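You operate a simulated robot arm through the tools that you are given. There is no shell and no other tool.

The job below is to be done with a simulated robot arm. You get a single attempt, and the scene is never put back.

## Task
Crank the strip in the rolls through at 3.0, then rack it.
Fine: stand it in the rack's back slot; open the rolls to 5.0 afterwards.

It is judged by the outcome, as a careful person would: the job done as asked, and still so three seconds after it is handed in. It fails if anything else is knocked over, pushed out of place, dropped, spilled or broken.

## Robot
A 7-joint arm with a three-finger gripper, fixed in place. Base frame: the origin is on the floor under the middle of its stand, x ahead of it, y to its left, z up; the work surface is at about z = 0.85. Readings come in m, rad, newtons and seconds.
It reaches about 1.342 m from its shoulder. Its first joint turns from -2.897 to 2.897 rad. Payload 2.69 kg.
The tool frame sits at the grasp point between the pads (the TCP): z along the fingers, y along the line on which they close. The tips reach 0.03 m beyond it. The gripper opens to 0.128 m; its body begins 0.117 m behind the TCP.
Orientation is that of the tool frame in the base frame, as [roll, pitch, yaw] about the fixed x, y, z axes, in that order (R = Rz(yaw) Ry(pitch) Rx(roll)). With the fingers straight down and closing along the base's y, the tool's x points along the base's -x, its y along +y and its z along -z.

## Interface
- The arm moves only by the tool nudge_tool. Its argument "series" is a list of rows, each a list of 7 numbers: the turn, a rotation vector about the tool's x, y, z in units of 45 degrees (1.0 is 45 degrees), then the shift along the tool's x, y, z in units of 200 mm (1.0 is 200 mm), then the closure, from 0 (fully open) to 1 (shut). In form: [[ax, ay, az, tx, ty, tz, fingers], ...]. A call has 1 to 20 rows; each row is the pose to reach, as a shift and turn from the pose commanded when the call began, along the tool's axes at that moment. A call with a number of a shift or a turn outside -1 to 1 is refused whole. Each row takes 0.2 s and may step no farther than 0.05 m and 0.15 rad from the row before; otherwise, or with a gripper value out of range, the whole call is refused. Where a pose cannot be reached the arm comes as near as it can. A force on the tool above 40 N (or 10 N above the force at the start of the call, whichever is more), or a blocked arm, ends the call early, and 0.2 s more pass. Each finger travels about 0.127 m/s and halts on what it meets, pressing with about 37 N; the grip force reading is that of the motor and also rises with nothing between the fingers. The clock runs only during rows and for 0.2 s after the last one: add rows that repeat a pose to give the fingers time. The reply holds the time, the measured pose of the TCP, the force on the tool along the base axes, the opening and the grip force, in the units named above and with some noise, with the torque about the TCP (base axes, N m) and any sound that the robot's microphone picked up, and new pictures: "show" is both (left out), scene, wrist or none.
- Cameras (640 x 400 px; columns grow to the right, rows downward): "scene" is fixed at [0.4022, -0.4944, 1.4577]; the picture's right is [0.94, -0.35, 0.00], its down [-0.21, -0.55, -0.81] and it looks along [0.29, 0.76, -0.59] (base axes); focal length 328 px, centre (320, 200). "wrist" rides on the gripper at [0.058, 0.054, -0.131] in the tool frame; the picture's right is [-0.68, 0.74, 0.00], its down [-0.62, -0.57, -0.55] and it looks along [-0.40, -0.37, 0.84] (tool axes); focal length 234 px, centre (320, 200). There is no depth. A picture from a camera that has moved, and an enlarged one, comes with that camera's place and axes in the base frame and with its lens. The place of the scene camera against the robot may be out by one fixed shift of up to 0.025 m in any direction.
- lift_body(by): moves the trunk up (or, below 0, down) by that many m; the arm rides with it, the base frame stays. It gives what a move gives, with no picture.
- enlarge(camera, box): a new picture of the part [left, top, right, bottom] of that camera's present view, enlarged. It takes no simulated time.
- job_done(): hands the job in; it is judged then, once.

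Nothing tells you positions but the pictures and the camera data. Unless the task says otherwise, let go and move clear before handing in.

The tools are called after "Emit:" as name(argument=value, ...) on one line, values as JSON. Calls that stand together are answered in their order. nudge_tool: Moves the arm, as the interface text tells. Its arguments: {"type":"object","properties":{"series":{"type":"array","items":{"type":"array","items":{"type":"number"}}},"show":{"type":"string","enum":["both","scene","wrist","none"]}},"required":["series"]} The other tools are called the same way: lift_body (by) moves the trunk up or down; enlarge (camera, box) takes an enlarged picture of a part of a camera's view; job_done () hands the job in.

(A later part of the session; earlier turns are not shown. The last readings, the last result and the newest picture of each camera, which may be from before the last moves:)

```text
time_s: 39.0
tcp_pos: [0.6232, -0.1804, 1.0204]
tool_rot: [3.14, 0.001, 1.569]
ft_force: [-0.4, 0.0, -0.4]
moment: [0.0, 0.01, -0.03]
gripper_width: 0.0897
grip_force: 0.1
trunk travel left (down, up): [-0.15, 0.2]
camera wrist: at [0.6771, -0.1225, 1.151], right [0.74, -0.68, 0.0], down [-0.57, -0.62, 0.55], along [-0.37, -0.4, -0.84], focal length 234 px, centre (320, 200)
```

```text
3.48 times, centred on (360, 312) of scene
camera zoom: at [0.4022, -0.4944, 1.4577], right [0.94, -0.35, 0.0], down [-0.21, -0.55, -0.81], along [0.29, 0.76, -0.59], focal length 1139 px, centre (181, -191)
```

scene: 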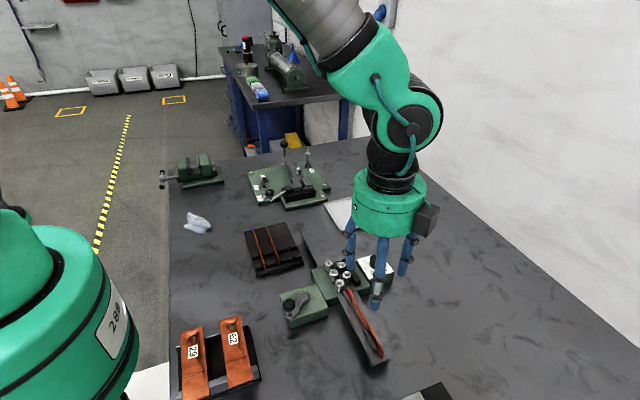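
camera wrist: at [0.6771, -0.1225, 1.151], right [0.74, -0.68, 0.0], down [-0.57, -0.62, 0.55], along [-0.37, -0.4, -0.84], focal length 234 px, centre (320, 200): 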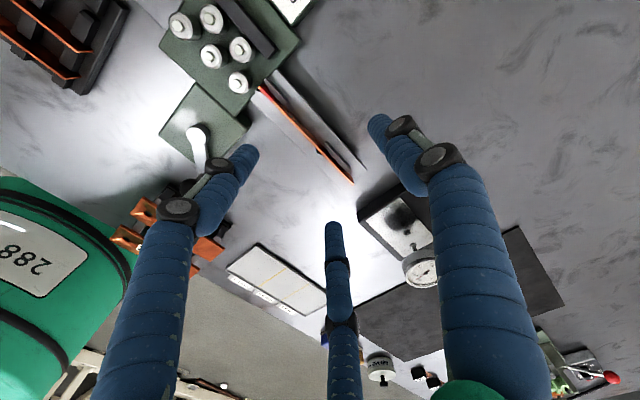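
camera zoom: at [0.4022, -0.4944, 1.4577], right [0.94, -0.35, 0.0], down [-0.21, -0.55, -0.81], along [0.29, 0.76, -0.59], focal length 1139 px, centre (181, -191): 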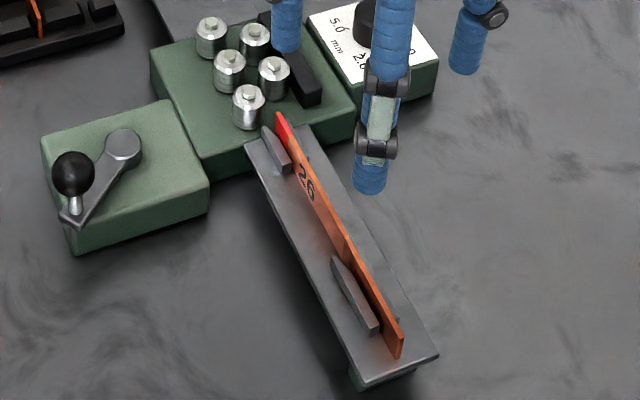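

I'll descend part-way to triangulate the strip's height and position better.

Emit:
nudge_tool(series=[[0, 0, 0, -0.01, -0.035, 0.125, 0.4], [0, 0, 0, -0.025, -0.07, 0.25, 0.5], [0, 0, 0, -0.025, -0.07, 0.25, 0.5]])

Emit:
enlarge(camera="wrist", box=[210, 60, 410, 220])

Emit:
enlarge(camera="scene", box=[310, 255, 410, 370])

```text
time_s: 39.8
tcp_pos: [0.609, -0.1835, 0.9697]
tool_rot: [3.14, -0.001, 1.571]
ft_force: [-0.3, 0.9, -0.5]
moment: [0.02, 0.02, 0.03]
gripper_width: 0.0639
grip_force: 0.0
trunk travel left (down, up): [-0.15, 0.2]
camera wrist: at [0.6629, -0.1272, 1.1002], right [0.74, -0.68, 0.0], down [-0.57, -0.62, 0.55], along [-0.37, -0.4, -0.84], focal length 234 px, centre (320, 200)
```

scene: 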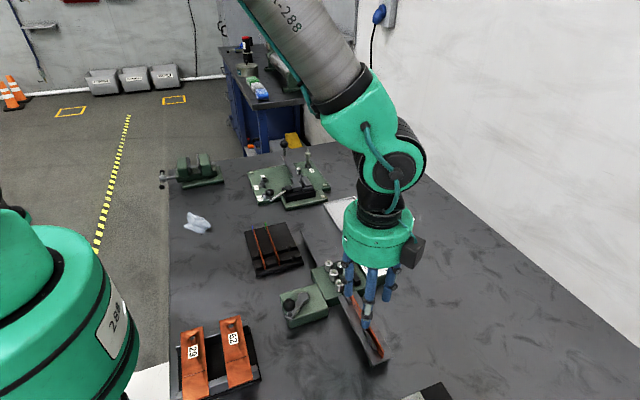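
wrist: 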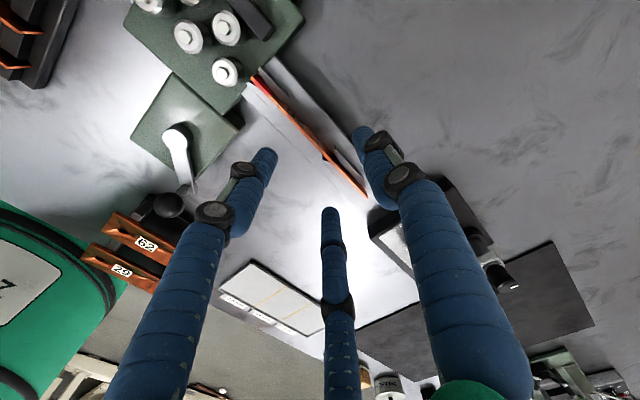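

```text
2.50 times, centred on (310, 140) of wrist
camera zoom: at [0.6629, -0.1272, 1.1002], right [0.74, -0.68, 0.0], down [-0.57, -0.62, 0.55], along [-0.37, -0.4, -0.84], focal length 585 px, centre (345, 350)
```

zoom: 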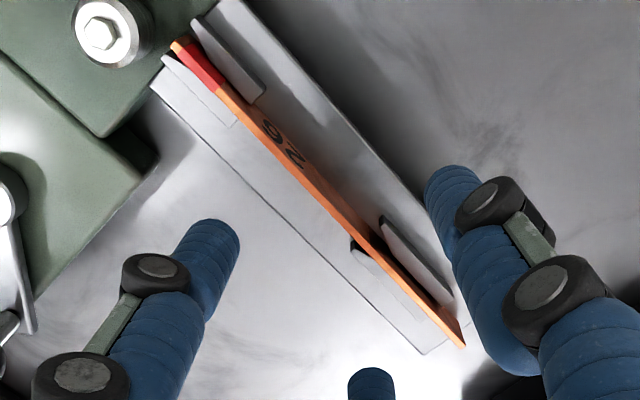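

```text
3.48 times, centred on (360, 312) of scene
camera zoom: at [0.4022, -0.4944, 1.4577], right [0.94, -0.35, 0.0], down [-0.21, -0.55, -0.81], along [0.29, 0.76, -0.59], focal length 1139 px, centre (181, -191)
```

zoom: 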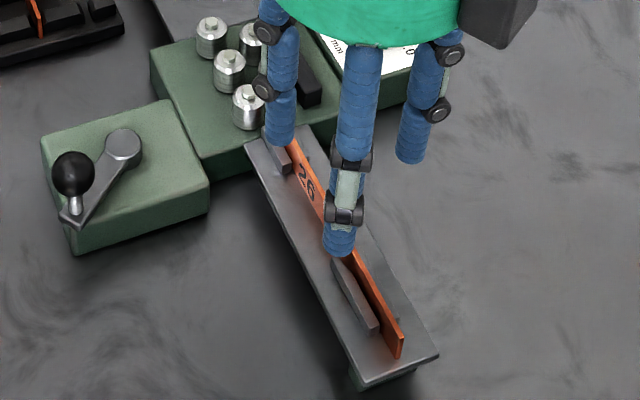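

The strip stands at x≈0.612, y from -0.106 to -0.255, with its top at z≈0.90 (tray surface ≈0.884). The fin-free stretch is y≈-0.135 to -0.192, so I'll centre at y≈-0.1635 with the fingers narrowed, and stop just above the strip to check.

Emit:
nudge_tool(series=[[0, 0, 0, 0.05, -0.0025, 0.0, 0.6], [0, 0, 0, 0.1, -0.0025, 0.0, 0.766], [0, 0, 0, 0.1, -0.0025, 0.09, 0.766], [0, 0, 0, 0.1, -0.0025, 0.17, 0.766], [0, 0, 0, 0.1, -0.0025, 0.17, 0.766]])

Emit:
enlarge(camera="wrist", box=[240, 80, 400, 240])

Emit:
enlarge(camera="scene", box=[310, 255, 410, 370])

```text
time_s: 41.0
tcp_pos: [0.6091, -0.1654, 0.9339]
tool_rot: [-3.141, -0.001, 1.571]
ft_force: [0.1, 0.0, 0.2]
moment: [-0.02, -0.01, -0.02]
gripper_width: 0.0302
grip_force: 0.1
trunk travel left (down, up): [-0.15, 0.2]
camera wrist: at [0.6628, -0.1077, 1.0657], right [0.74, -0.68, 0.0], down [-0.57, -0.62, 0.55], along [-0.37, -0.4, -0.84], focal length 234 px, centre (320, 200)
```

scene: 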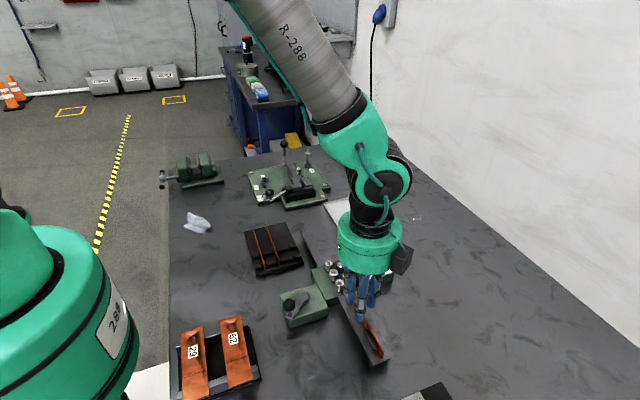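
wrist: 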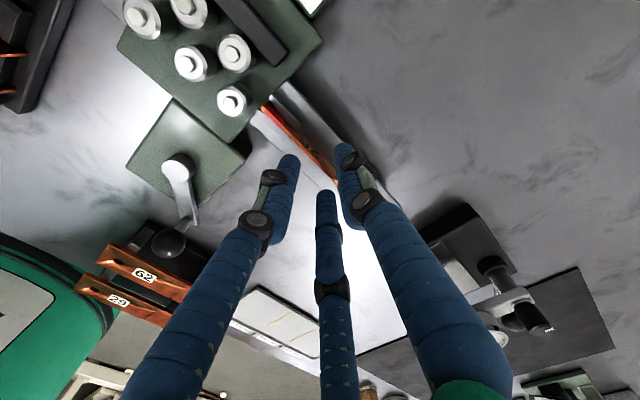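

```text
2.50 times, centred on (320, 160) of wrist
camera zoom: at [0.6628, -0.1077, 1.0657], right [0.74, -0.68, 0.0], down [-0.57, -0.62, 0.55], along [-0.37, -0.4, -0.84], focal length 585 px, centre (320, 300)
```

zoom: 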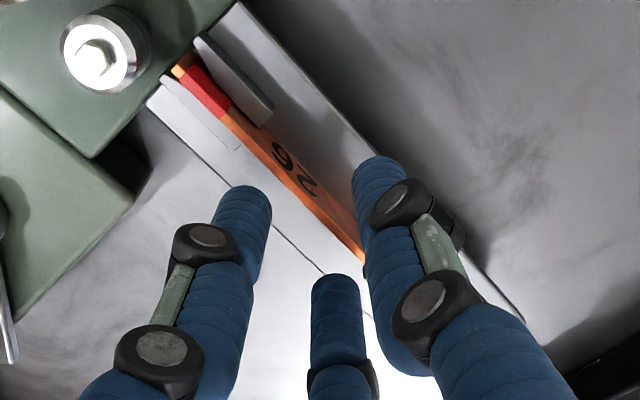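

```text
3.48 times, centred on (360, 312) of scene
camera zoom: at [0.4022, -0.4944, 1.4577], right [0.94, -0.35, 0.0], down [-0.21, -0.55, -0.81], along [0.29, 0.76, -0.59], focal length 1139 px, centre (181, -191)
```

zoom: 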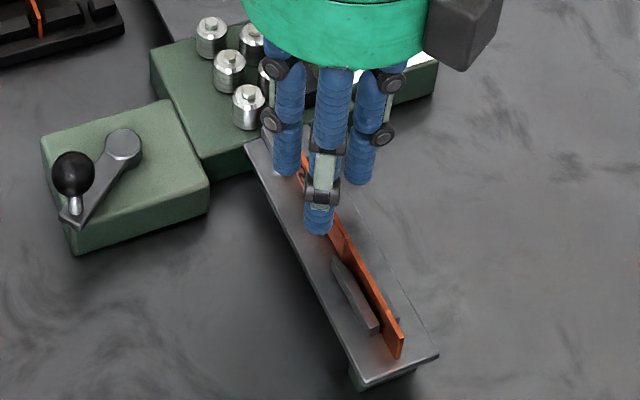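

The strip passes about 1.5 mm to the +x side of the tool axis; I'll shift slightly (-2 mm x, +2 mm y) and lower the tips alongside the strip.

Emit:
nudge_tool(series=[[0, 0, 0, 0.01, -0.01, 0.0, 0.766], [0, 0, 0, 0.01, -0.01, 0.03, 0.766], [0, 0, 0, 0.01, -0.01, 0.06, 0.766], [0, 0, 0, 0.01, -0.01, 0.08, 0.766], [0, 0, 0, 0.01, -0.01, 0.08, 0.766]])

Emit:
enlarge(camera="wrist", box=[240, 80, 400, 240])

Emit:
enlarge(camera="scene", box=[330, 270, 390, 340])

```text
time_s: 42.2
tcp_pos: [0.6065, -0.1623, 0.9199]
tool_rot: [3.141, 0.0, 1.571]
ft_force: [-1.7, -0.7, 0.3]
moment: [-0.02, -0.02, -0.01]
gripper_width: 0.0301
grip_force: 0.0
trunk travel left (down, up): [-0.15, 0.2]
camera wrist: at [0.6607, -0.105, 1.0505], right [0.74, -0.68, 0.0], down [-0.57, -0.62, 0.55], along [-0.37, -0.4, -0.84], focal length 234 px, centre (320, 200)
```

scene: 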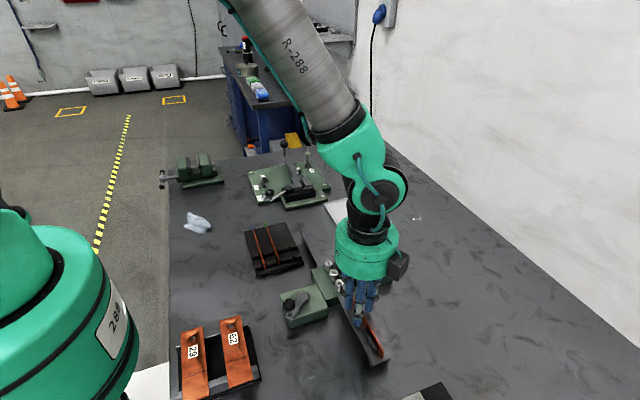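
wrist: 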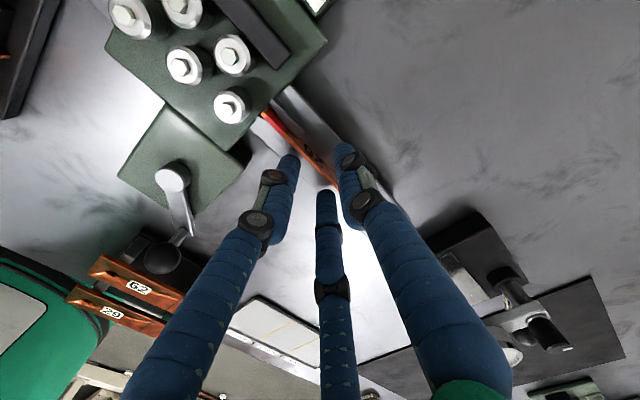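

```text
2.50 times, centred on (320, 160) of wrist
camera zoom: at [0.6607, -0.105, 1.0505], right [0.74, -0.68, 0.0], down [-0.57, -0.62, 0.55], along [-0.37, -0.4, -0.84], focal length 585 px, centre (320, 300)
```

zoom: 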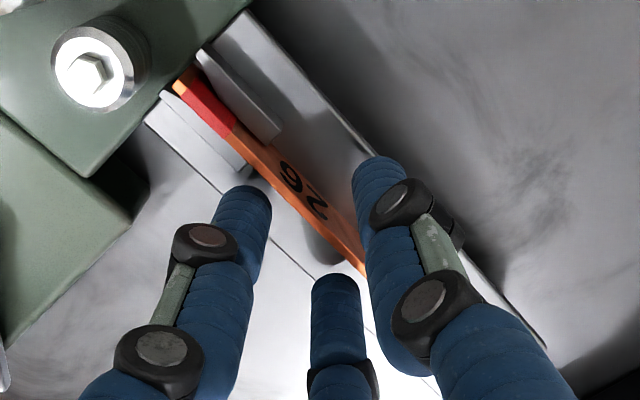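

```text
5.71 times, centred on (360, 305) of scene
camera zoom: at [0.4022, -0.4944, 1.4577], right [0.94, -0.35, 0.0], down [-0.21, -0.55, -0.81], along [0.29, 0.76, -0.59], focal length 1871 px, centre (91, -400)
```

zoom: 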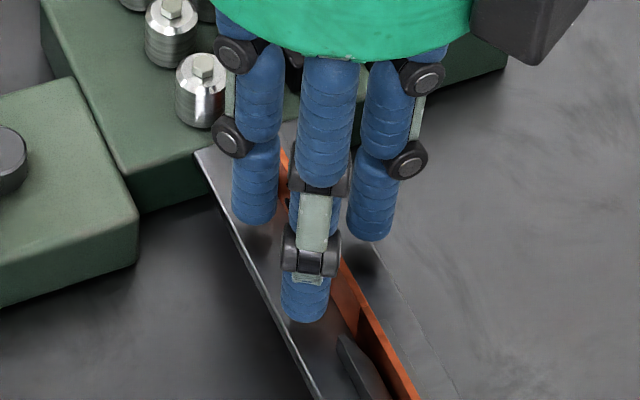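

Both sides are clear. I'll lower another 4 mm in small steps while watching for contact with the tray.

Emit:
nudge_tool(series=[[0, 0, 0, 0, 0, 0.01, 0.766], [0, 0, 0, 0, 0, 0.02, 0.766], [0, 0, 0, 0, 0, 0.02, 0.766]], show="none")

```text
time_s: 43.0
tcp_pos: [0.6063, -0.1632, 0.9154]
tool_rot: [-3.141, 0.0, 1.572]
ft_force: [0.3, 0.5, 0.0]
moment: [0.05, -0.02, 0.01]
gripper_width: 0.0299
grip_force: 0.0
trunk travel left (down, up): [-0.15, 0.2]
```

Emit:
nudge_tool(series=[[0, 0, 0, 0, 0, 0.01, 0.766], [0, 0, 0, 0, 0, 0.01, 0.766]], show="none")

Emit:
enlarge(camera="scene", box=[330, 270, 390, 340])

Emit:
enlarge(camera="wrist", box=[240, 80, 400, 240])

```text
time_s: 43.6
tcp_pos: [0.606, -0.1626, 0.9143]
tool_rot: [3.14, 0.0, 1.571]
ft_force: [0.0, -0.2, -0.5]
moment: [0.01, -0.01, -0.01]
gripper_width: 0.03
grip_force: 0.1
trunk travel left (down, up): [-0.15, 0.2]
```

```text
5.71 times, centred on (360, 305) of scene
camera zoom: at [0.4022, -0.4944, 1.4577], right [0.94, -0.35, 0.0], down [-0.21, -0.55, -0.81], along [0.29, 0.76, -0.59], focal length 1871 px, centre (91, -400)
```

zoom: 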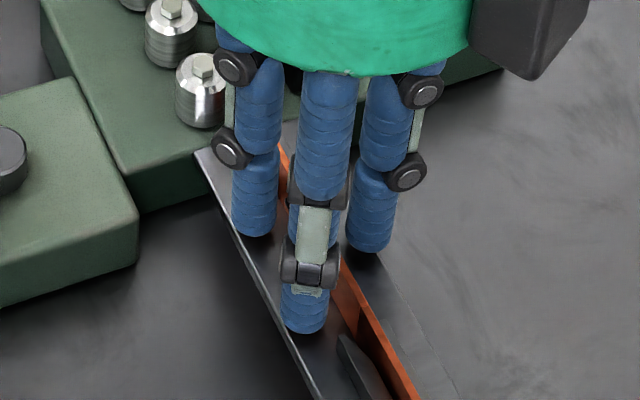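

```text
2.50 times, centred on (320, 160) of wrist
camera zoom: at [0.6606, -0.1056, 1.0451], right [0.74, -0.68, 0.0], down [-0.57, -0.62, 0.55], along [-0.37, -0.4, -0.84], focal length 585 px, centre (320, 300)
```

zoom: 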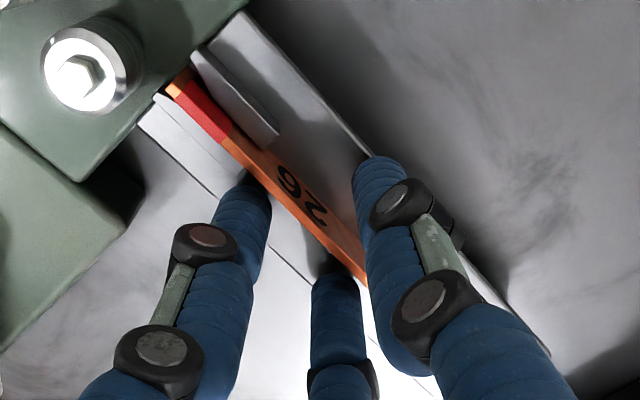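

The strip is between the fingers with no contact. I'll close on it gradually.

Emit:
nudge_tool(series=[[0, 0, 0, 0, 0, 0, 0.8], [0, 0, 0, 0, 0, 0, 0.84], [0, 0, 0, 0, 0, 0, 0.88], [0, 0, 0, 0, 0, 0, 0.92], [0, 0, 0, 0, 0, 0, 0.96], [0, 0, 0, 0, 0, 0, 1], [0, 0, 0, 0, 0, 0, 1]])

Emit:
enlarge(camera="scene", box=[320, 260, 400, 360])

Emit:
enlarge(camera="wrist", box=[240, 80, 400, 240])

```text
time_s: 45.2
tcp_pos: [0.6061, -0.1632, 0.9136]
tool_rot: [3.14, 0.001, 1.568]
ft_force: [1.2, 0.5, -0.5]
moment: [0.04, 0.0, 0.02]
gripper_width: 0.0073
grip_force: 35.9
trunk travel left (down, up): [-0.15, 0.2]
camera wrist: at [0.6606, -0.1055, 1.0452], right [0.74, -0.68, 0.0], down [-0.57, -0.62, 0.55], along [-0.37, -0.4, -0.84], focal length 234 px, centre (320, 200)
```

scene: 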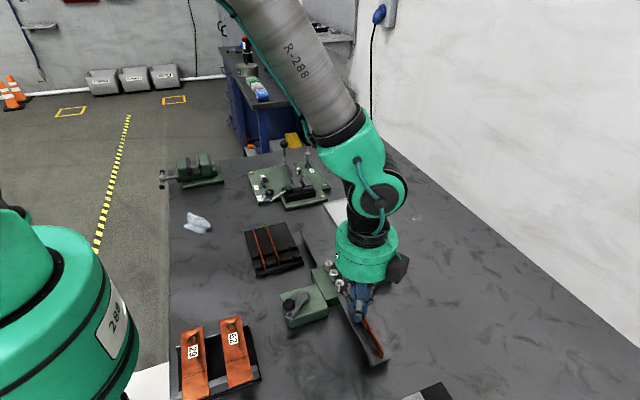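
wrist: 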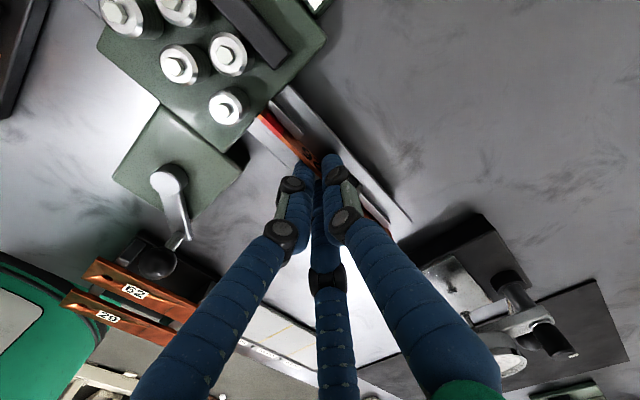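

```text
4.00 times, centred on (360, 310) of scene
camera zoom: at [0.4022, -0.4944, 1.4577], right [0.94, -0.35, 0.0], down [-0.21, -0.55, -0.81], along [0.29, 0.76, -0.59], focal length 1310 px, centre (160, -240)
```

zoom: 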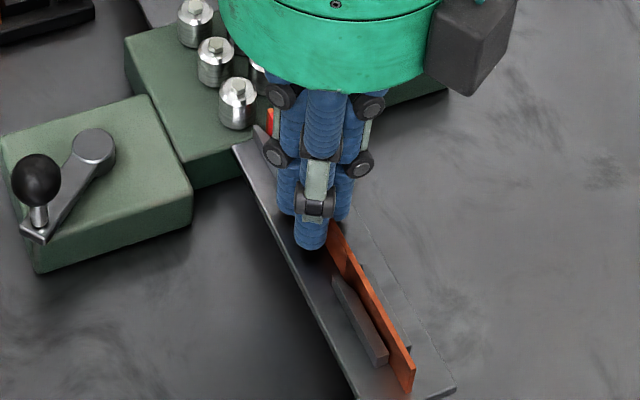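

```text
2.50 times, centred on (320, 160) of wrist
camera zoom: at [0.6606, -0.1055, 1.0452], right [0.74, -0.68, 0.0], down [-0.57, -0.62, 0.55], along [-0.37, -0.4, -0.84], focal length 585 px, centre (320, 300)
```

zoom: 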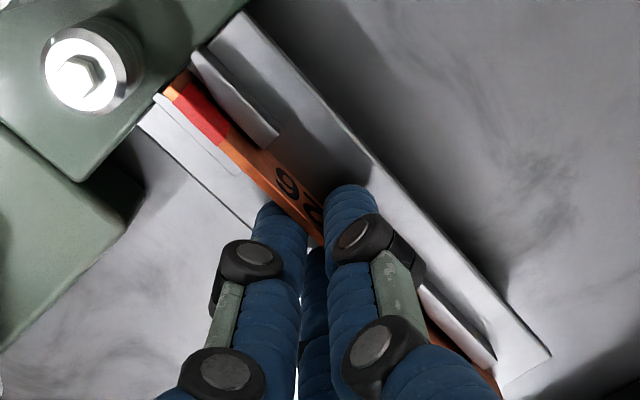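

The strip is gripped (opening 7 mm, grip 36 N). I'll lift slowly and check it comes along level.

Emit:
nudge_tool(series=[[0, 0, 0, 0, 0, -0.03, 1], [0, 0, 0, 0, 0, -0.06, 1], [0, 0, 0, 0, 0, -0.1, 1], [0, 0, 0, 0, 0, -0.15, 1], [0, 0, 0, 0, 0, -0.2, 1], [0, 0, 0, 0, 0, -0.25, 1], [0, 0, 0, 0, 0, -0.3, 1]])

Emit:
enlarge(camera="scene", box=[310, 230, 410, 350])

Emit:
enlarge(camera="wrist", box=[220, 80, 420, 240])

```text
time_s: 46.8
tcp_pos: [0.6071, -0.1623, 0.9745]
tool_rot: [3.141, 0.001, 1.57]
ft_force: [0.3, -0.2, -1.3]
moment: [0.05, -0.01, -0.04]
gripper_width: 0.0075
grip_force: 35.7
trunk travel left (down, up): [-0.15, 0.2]
camera wrist: at [0.6602, -0.1054, 1.1054], right [0.74, -0.68, 0.0], down [-0.57, -0.62, 0.55], along [-0.37, -0.4, -0.84], focal length 234 px, centre (320, 200)
```

scene: 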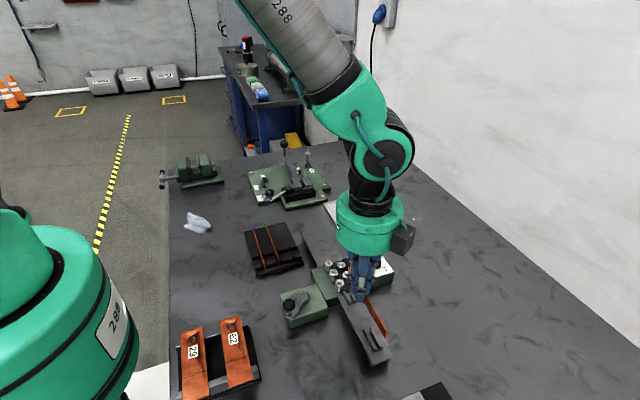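
wrist: 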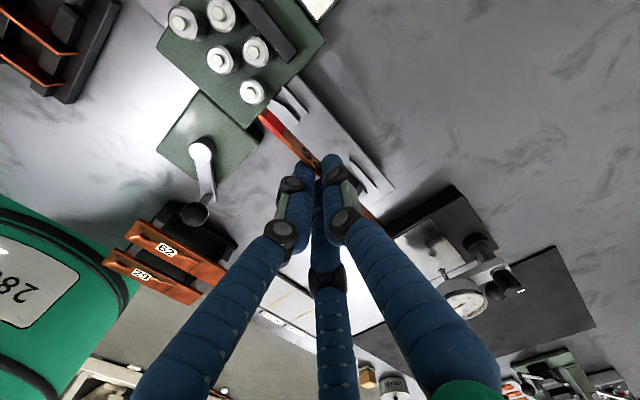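

```text
3.33 times, centred on (360, 290) of scene
camera zoom: at [0.4022, -0.4944, 1.4577], right [0.94, -0.35, 0.0], down [-0.21, -0.55, -0.81], along [0.29, 0.76, -0.59], focal length 1092 px, centre (187, -100)
```

zoom: 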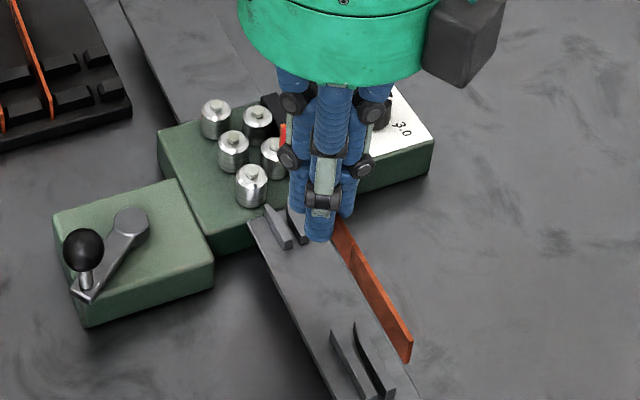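

```text
2.50 times, centred on (320, 160) of wrist
camera zoom: at [0.6602, -0.1054, 1.1054], right [0.74, -0.68, 0.0], down [-0.57, -0.62, 0.55], along [-0.37, -0.4, -0.84], focal length 585 px, centre (320, 300)
```

zoom: 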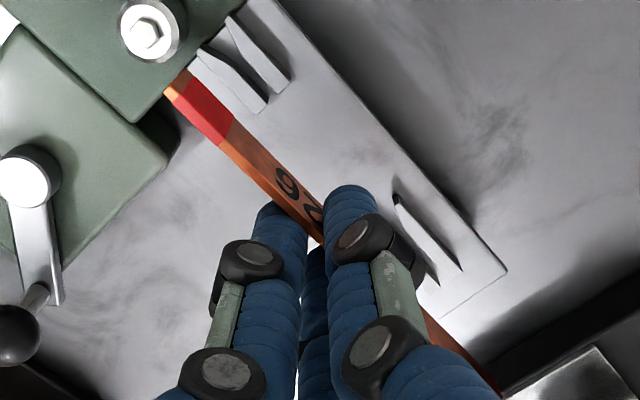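

The strip is held level, with the red end towards +y. Now I raise it and carry it towards the rack, stopping high above the back slot to look.

Emit:
nudge_tool(series=[[0, 0, 0, 0, 0, -0.12, 1], [0, 0, 0, 0, 0, -0.25, 1], [0, 0, 0, 0.05, 0, -0.38, 1], [0, 0, 0, 0.2, -0.05, -0.38, 1], [0, 0, 0, 0.35, -0.1, -0.38, 1], [0, 0, 0, 0.5, -0.15, -0.38, 1], [0, 0, 0, 0.65, -0.2, -0.38, 1], [0, 0, 0, 0.8, -0.25, -0.38, 1]], show="none")

Emit:
nudge_tool(series=[[0, 0, 0, 0.15, -0.03, 0, 1], [0, 0, 0, 0.3, -0.06, 0, 1], [0, 0, 0, 0.45, -0.08, 0, 1], [0, 0, 0, 0.6, -0.1, 0, 1], [0, 0, 0, 0.65, -0.1, 0, 1], [0, 0, 0, 0.65, -0.1, 0, 1]])

Emit:
enlarge(camera="wrist", box=[180, 60, 440, 260])

Emit:
enlarge(camera="scene", box=[230, 170, 350, 290])

```text
time_s: 48.6
tcp_pos: [0.5562, -0.0025, 1.0499]
tool_rot: [3.141, -0.001, 1.57]
ft_force: [-0.2, 0.0, -1.7]
moment: [0.08, 0.0, 0.02]
gripper_width: 0.007
grip_force: 35.0
trunk travel left (down, up): [-0.15, 0.2]
```

```text
time_s: 50.0
tcp_pos: [0.5371, 0.1284, 1.0509]
tool_rot: [3.141, 0.001, 1.57]
ft_force: [-0.1, -0.2, 0.0]
moment: [0.0, -0.01, -0.01]
gripper_width: 0.0073
grip_force: 35.4
trunk travel left (down, up): [-0.15, 0.2]
camera wrist: at [0.5913, 0.1846, 1.1815], right [0.74, -0.68, 0.0], down [-0.57, -0.62, 0.55], along [-0.37, -0.4, -0.84], focal length 234 px, centre (320, 200)
```

scene: 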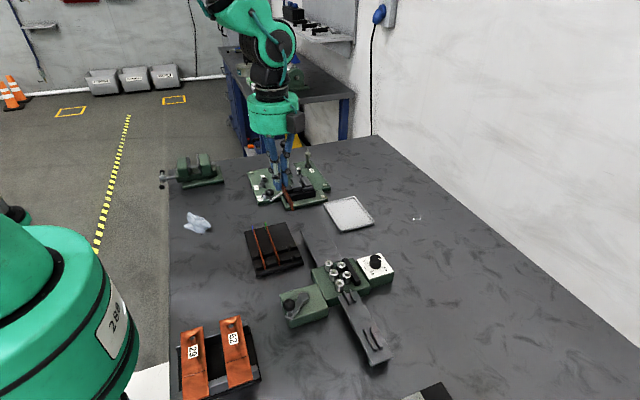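
wrist: 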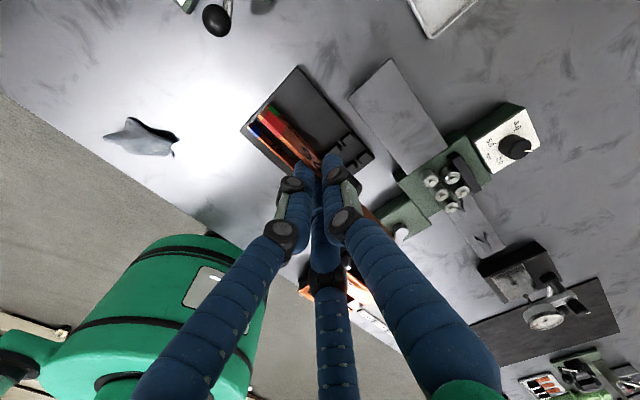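

```text
2.00 times, centred on (310, 160) of wrist
camera zoom: at [0.5913, 0.1846, 1.1815], right [0.74, -0.68, 0.0], down [-0.57, -0.62, 0.55], along [-0.37, -0.4, -0.84], focal length 468 px, centre (340, 280)
```

zoom: 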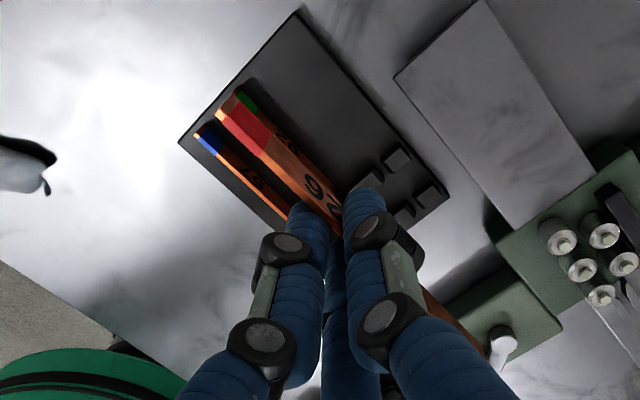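

```text
3.33 times, centred on (290, 230) of scene
camera zoom: at [0.4022, -0.4944, 1.4577], right [0.94, -0.35, 0.0], down [-0.21, -0.55, -0.81], along [0.29, 0.76, -0.59], focal length 1092 px, centre (420, 100)
```

zoom: 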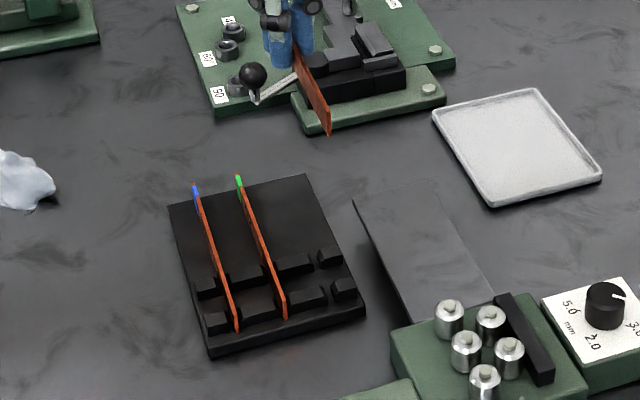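

Emit:
enlarge(camera="wrist", box=[320, 120, 400, 180])

Emit:
enlarge(camera="scene", box=[240, 220, 310, 285])

```text
6.67 times, centred on (360, 150) of wrist
camera zoom: at [0.5913, 0.1846, 1.1815], right [0.74, -0.68, 0.0], down [-0.57, -0.62, 0.55], along [-0.37, -0.4, -0.84], focal length 1561 px, centre (53, 533)
```

zoom: 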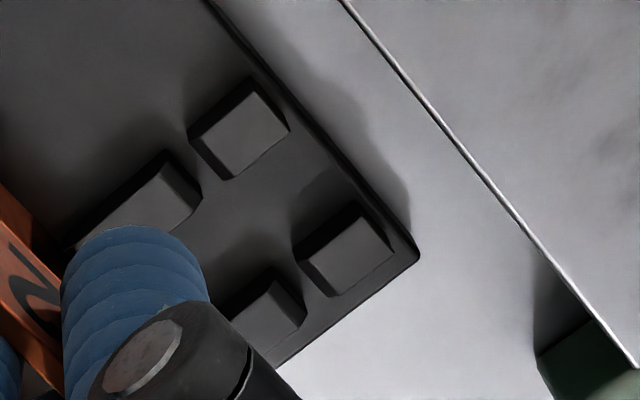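

```text
6.15 times, centred on (275, 252) of scene
camera zoom: at [0.4022, -0.4944, 1.4577], right [0.94, -0.35, 0.0], down [-0.21, -0.55, -0.81], along [0.29, 0.76, -0.59], focal length 2015 px, centre (597, -123)
```

zoom: 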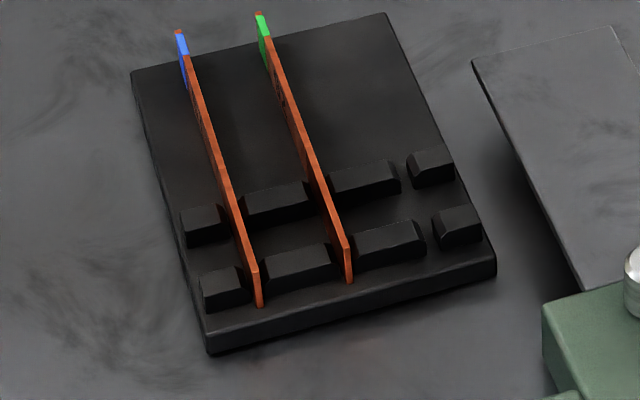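

The back slot lies at x≈0.5356 (between the wide and small blocks, consistent with the 35.5 mm slot pitch). I'll shift 4.4 mm in -x to align the strip, then lower to about 2 cm above the blocks and check.

Emit:
nudge_tool(series=[[0, 0, 0, -0.003, -0.022, 0.0, 1], [0, 0, 0, -0.003, -0.022, 0.12, 1], [0, 0, 0, -0.003, -0.022, 0.25, 1], [0, 0, 0, -0.003, -0.022, 0.38, 1], [0, 0, 0, -0.003, -0.022, 0.5, 1], [0, 0, 0, -0.003, -0.022, 0.6, 1], [0, 0, 0, -0.003, -0.022, 0.65, 1], [0, 0, 0, -0.003, -0.022, 0.65, 1]])

Emit:
enlarge(camera="wrist", box=[200, 60, 440, 260])

Emit:
enlarge(camera="scene", box=[240, 200, 320, 285])

```text
time_s: 51.8
tcp_pos: [0.5306, 0.1265, 0.9201]
tool_rot: [3.141, 0.0, 1.57]
ft_force: [-0.7, -0.1, -0.7]
moment: [0.02, 0.01, -0.01]
gripper_width: 0.0074
grip_force: 35.4
trunk travel left (down, up): [-0.15, 0.2]
camera wrist: at [0.5859, 0.1842, 1.0508], right [0.74, -0.68, 0.0], down [-0.57, -0.62, 0.55], along [-0.37, -0.4, -0.84], focal length 234 px, centre (320, 200)
```

scene: 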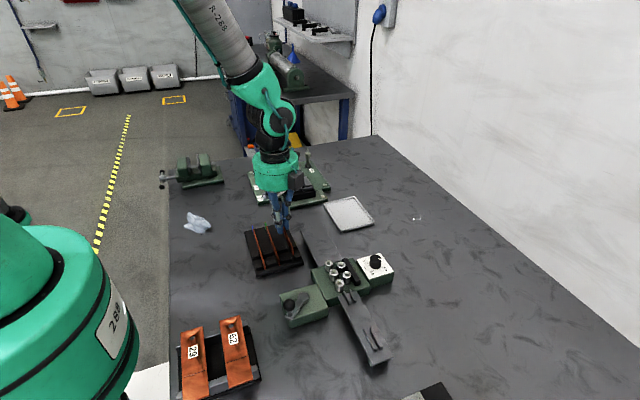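
wrist: 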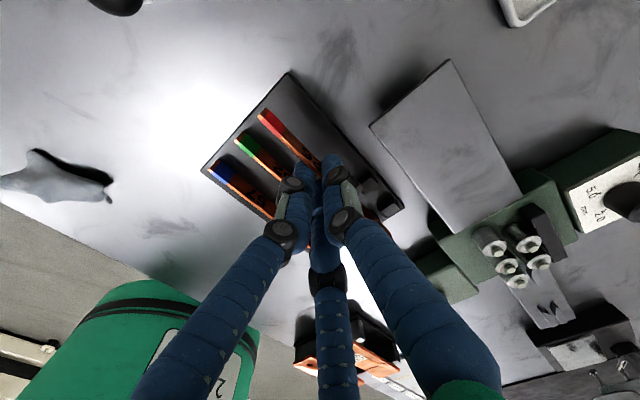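

```text
2.00 times, centred on (320, 160) of wrist
camera zoom: at [0.5859, 0.1842, 1.0508], right [0.74, -0.68, 0.0], down [-0.57, -0.62, 0.55], along [-0.37, -0.4, -0.84], focal length 468 px, centre (320, 280)
```

zoom: 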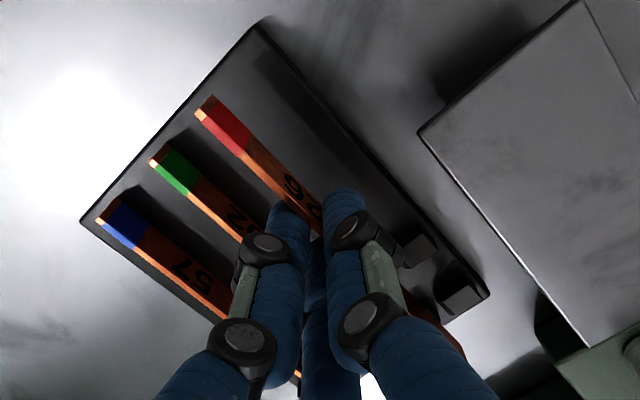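

```text
4.71 times, centred on (280, 242) of scene
camera zoom: at [0.4022, -0.4944, 1.4577], right [0.94, -0.35, 0.0], down [-0.21, -0.55, -0.81], along [0.29, 0.76, -0.59], focal length 1541 px, centre (508, 0)
```

zoom: 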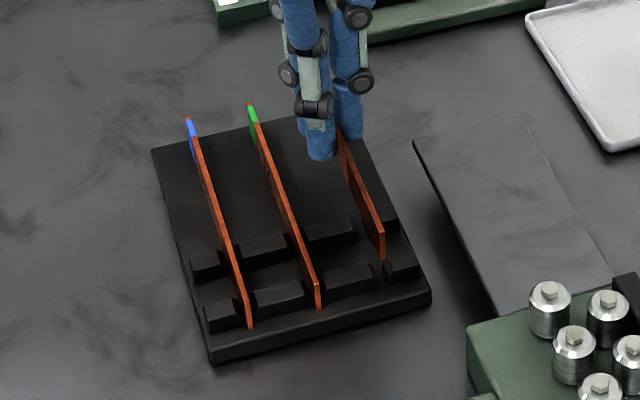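

The strip is lined up over the back slot. I'll lower it in small steps into the slot, watching for contact.

Emit:
nudge_tool(series=[[0, 0, 0, 0, 0.0035, 0.02, 1], [0, 0, 0, 0, 0.0035, 0.04, 1], [0, 0, 0, 0, 0.0035, 0.06, 1], [0, 0, 0, 0, 0.0035, 0.08, 1], [0, 0, 0, 0, 0.0035, 0.1, 1], [0, 0, 0, 0, 0.0035, 0.1, 1]])

Emit:
enlarge(camera="wrist", box=[200, 60, 440, 260])

Emit:
enlarge(camera="scene", box=[260, 215, 320, 280])

```text
time_s: 53.2
tcp_pos: [0.5325, 0.1259, 0.8995]
tool_rot: [-3.141, 0.001, 1.571]
ft_force: [-0.2, 0.7, -0.7]
moment: [0.0, 0.0, -0.03]
gripper_width: 0.0076
grip_force: 35.5
trunk travel left (down, up): [-0.15, 0.2]
camera wrist: at [0.5869, 0.1844, 1.0309], right [0.74, -0.68, 0.0], down [-0.57, -0.62, 0.55], along [-0.37, -0.4, -0.84], focal length 234 px, centre (320, 200)
```

scene: 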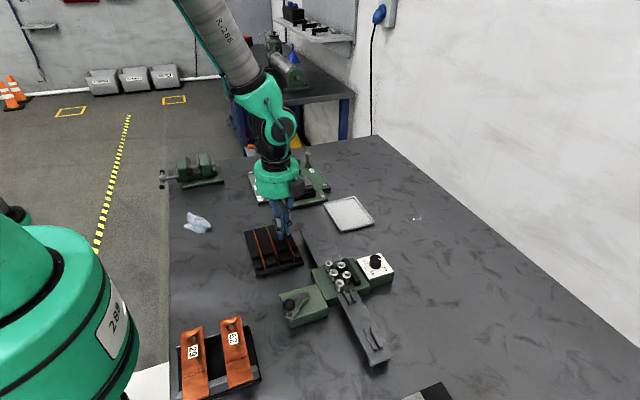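
wrist: 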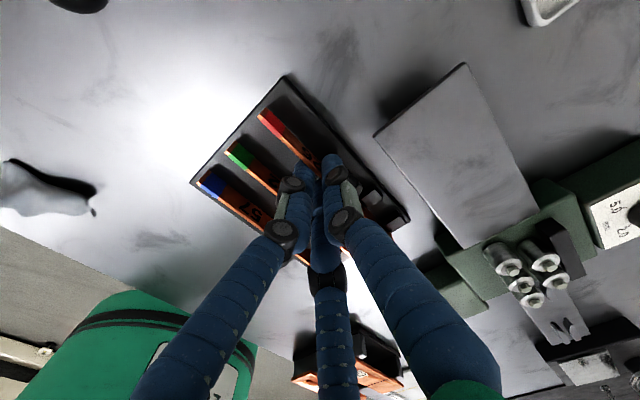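

```text
2.00 times, centred on (320, 160) of wrist
camera zoom: at [0.5869, 0.1844, 1.0309], right [0.74, -0.68, 0.0], down [-0.57, -0.62, 0.55], along [-0.37, -0.4, -0.84], focal length 468 px, centre (320, 280)
```

zoom: 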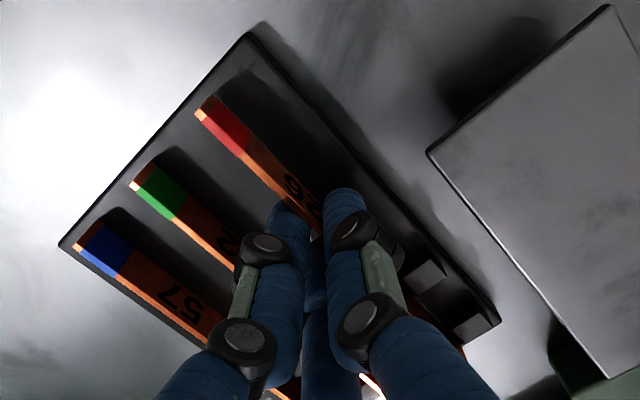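

```text
6.15 times, centred on (290, 248) of scene
camera zoom: at [0.4022, -0.4944, 1.4577], right [0.94, -0.35, 0.0], down [-0.21, -0.55, -0.81], along [0.29, 0.76, -0.59], focal length 2015 px, centre (505, -92)
```

zoom: 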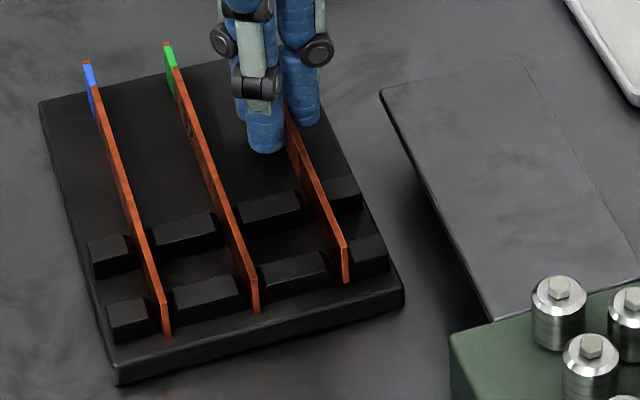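

The strip's lead end is entering between the blocks of the back slot. I'll continue down in 2 mm steps.

Emit:
nudge_tool(series=[[0, 0, 0, 0, 0, 0.01, 1], [0, 0, 0, 0, 0, 0.02, 1], [0, 0, 0, 0, 0, 0.02, 1]], show="none")

Emit:
enlarge(camera="scene", box=[260, 215, 320, 280])

```text
time_s: 54.0
tcp_pos: [0.5331, 0.1269, 0.895]
tool_rot: [3.141, -0.002, 1.571]
ft_force: [0.4, -0.2, -0.9]
moment: [0.02, 0.01, 0.0]
gripper_width: 0.0071
grip_force: 35.3
trunk travel left (down, up): [-0.15, 0.2]
```

```text
6.15 times, centred on (290, 248) of scene
camera zoom: at [0.4022, -0.4944, 1.4577], right [0.94, -0.35, 0.0], down [-0.21, -0.55, -0.81], along [0.29, 0.76, -0.59], focal length 2015 px, centre (505, -92)
```

zoom: 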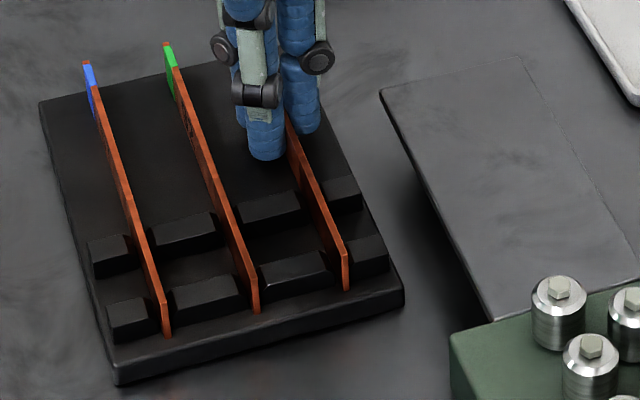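

Emit:
nudge_tool(series=[[0, 0, 0, 0, 0, 0.005, 1], [0, 0, 0, 0, 0, 0.01, 1], [0, 0, 0, 0, 0, 0.01, 1]], show="none")

Emit:
enlarge(camera="scene", box=[260, 215, 320, 280])

```text
time_s: 54.8
tcp_pos: [0.5328, 0.1268, 0.8966]
tool_rot: [3.138, -0.002, 1.571]
ft_force: [-6.7, -0.5, 29.4]
moment: [-0.39, 0.12, -0.03]
gripper_width: 0.0074
grip_force: 35.8
trunk travel left (down, up): [-0.15, 0.2]
```

```text
6.15 times, centred on (290, 248) of scene
camera zoom: at [0.4022, -0.4944, 1.4577], right [0.94, -0.35, 0.0], down [-0.21, -0.55, -0.81], along [0.29, 0.76, -0.59], focal length 2015 px, centre (505, -92)
```

zoom: 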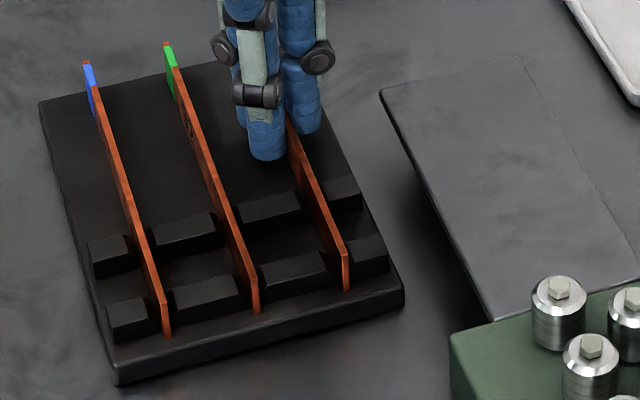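

The strip is seated on the rack base (contact felt). I'll ease up 1.5 mm, open the fingers a little, and withdraw straight up.

Emit:
nudge_tool(series=[[0, 0, 0, 0, 0, -0.01, 1], [0, 0, 0, 0, 0, -0.01, 0.96], [0, 0, 0, 0, 0, -0.01, 0.92], [0, 0, 0, 0, 0, -0.01, 0.87], [0, 0, 0, 0, 0, -0.01, 0.82], [0, 0, 0, 0, 0, -0.01, 0.77], [0, 0, 0, 0, 0, -0.01, 0.77]])

Emit:
enlarge(camera="scene", box=[260, 215, 320, 280])

Emit:
enlarge(camera="wrist", box=[200, 60, 440, 260])

```text
time_s: 56.4
tcp_pos: [0.5318, 0.1261, 0.8961]
tool_rot: [3.141, 0.0, 1.572]
ft_force: [0.1, 0.5, 0.2]
moment: [-0.03, 0.01, 0.01]
gripper_width: 0.0299
grip_force: 0.1
trunk travel left (down, up): [-0.15, 0.2]
camera wrist: at [0.5869, 0.1841, 1.0272], right [0.74, -0.68, 0.0], down [-0.57, -0.62, 0.55], along [-0.37, -0.4, -0.84], focal length 234 px, centre (320, 200)
```

scene: 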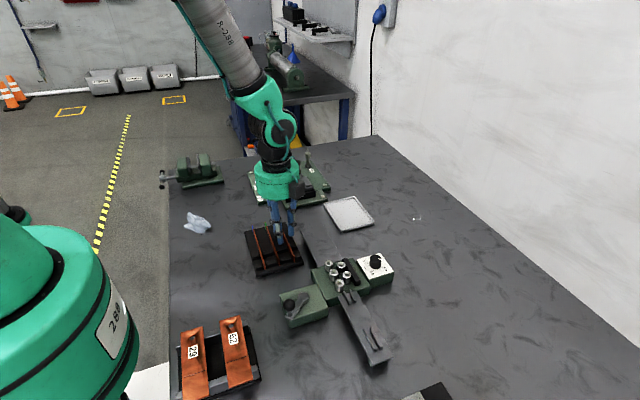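
wrist: 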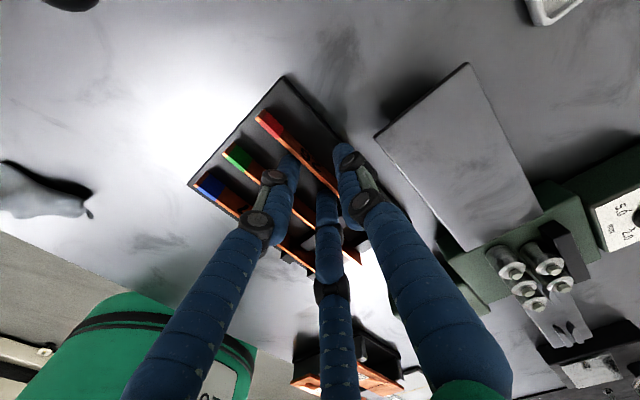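

```text
6.15 times, centred on (290, 248) of scene
camera zoom: at [0.4022, -0.4944, 1.4577], right [0.94, -0.35, 0.0], down [-0.21, -0.55, -0.81], along [0.29, 0.76, -0.59], focal length 2015 px, centre (505, -92)
```

zoom: 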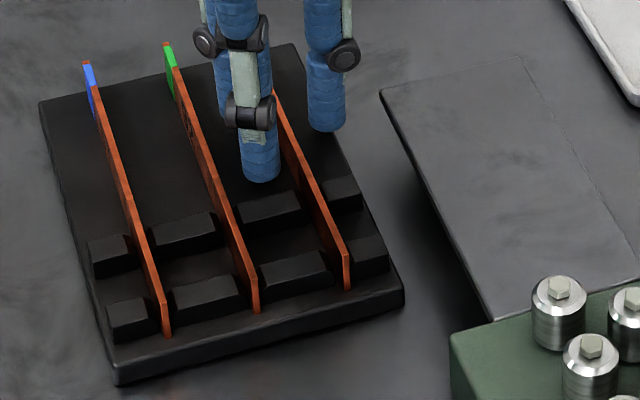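

```text
2.00 times, centred on (320, 160) of wrist
camera zoom: at [0.5869, 0.1841, 1.0272], right [0.74, -0.68, 0.0], down [-0.57, -0.62, 0.55], along [-0.37, -0.4, -0.84], focal length 468 px, centre (320, 280)
```

zoom: 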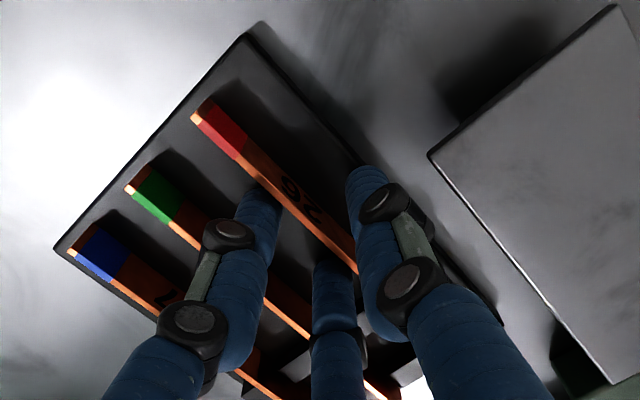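

The strip stands by itself in the back slot. I withdraw straight up.

Emit:
nudge_tool(series=[[0, 0, 0, 0, 0, -0.05, 0.77], [0, 0, 0, 0, 0, -0.1, 0.77], [0, 0, 0, 0, 0, -0.2, 0.77], [0, 0, 0, 0, 0, -0.35, 0.7], [0, 0, 0, 0, 0, -0.5, 0.6], [0, 0, 0, 0, 0, -0.65, 0.5]])

Emit:
enlarge(camera="scene", box=[240, 205, 320, 285])

Emit:
enlarge(camera="wrist", box=[200, 60, 440, 260])

```text
time_s: 57.8
tcp_pos: [0.5322, 0.1266, 1.028]
tool_rot: [-3.14, 0.0, 1.57]
ft_force: [-0.5, -1.0, -0.3]
moment: [-0.02, 0.01, 0.0]
gripper_width: 0.064
grip_force: 0.1
trunk travel left (down, up): [-0.15, 0.2]
camera wrist: at [0.5861, 0.1834, 1.1583], right [0.74, -0.68, 0.0], down [-0.57, -0.62, 0.55], along [-0.37, -0.4, -0.84], focal length 234 px, centre (320, 200)
```

scene: 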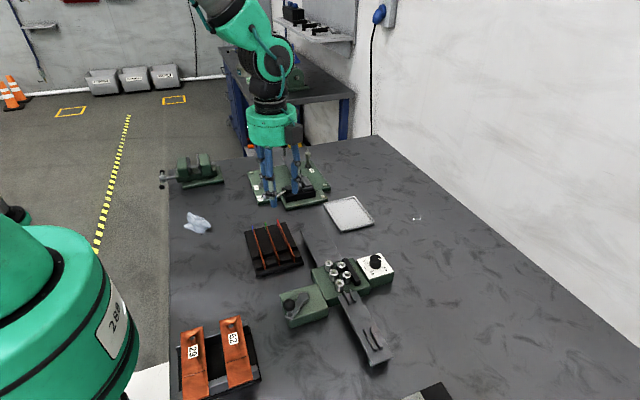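
wrist: 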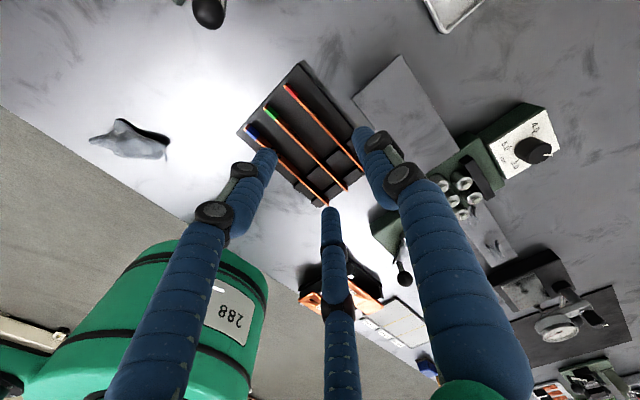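

```text
5.00 times, centred on (280, 245) of scene
camera zoom: at [0.4022, -0.4944, 1.4577], right [0.94, -0.35, 0.0], down [-0.21, -0.55, -0.81], along [0.29, 0.76, -0.59], focal length 1638 px, centre (520, -25)
```

zoom: 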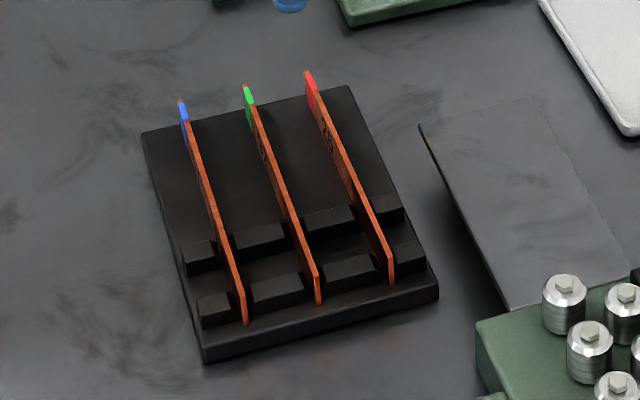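

```text
2.00 times, centred on (320, 160) of wrist
camera zoom: at [0.5861, 0.1834, 1.1583], right [0.74, -0.68, 0.0], down [-0.57, -0.62, 0.55], along [-0.37, -0.4, -0.84], focal length 468 px, centre (320, 280)
```

zoom: 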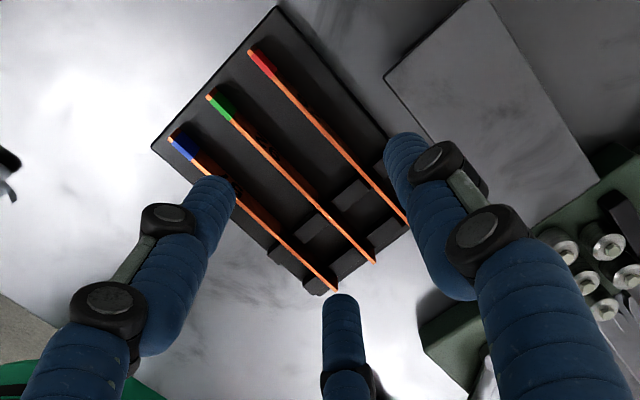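

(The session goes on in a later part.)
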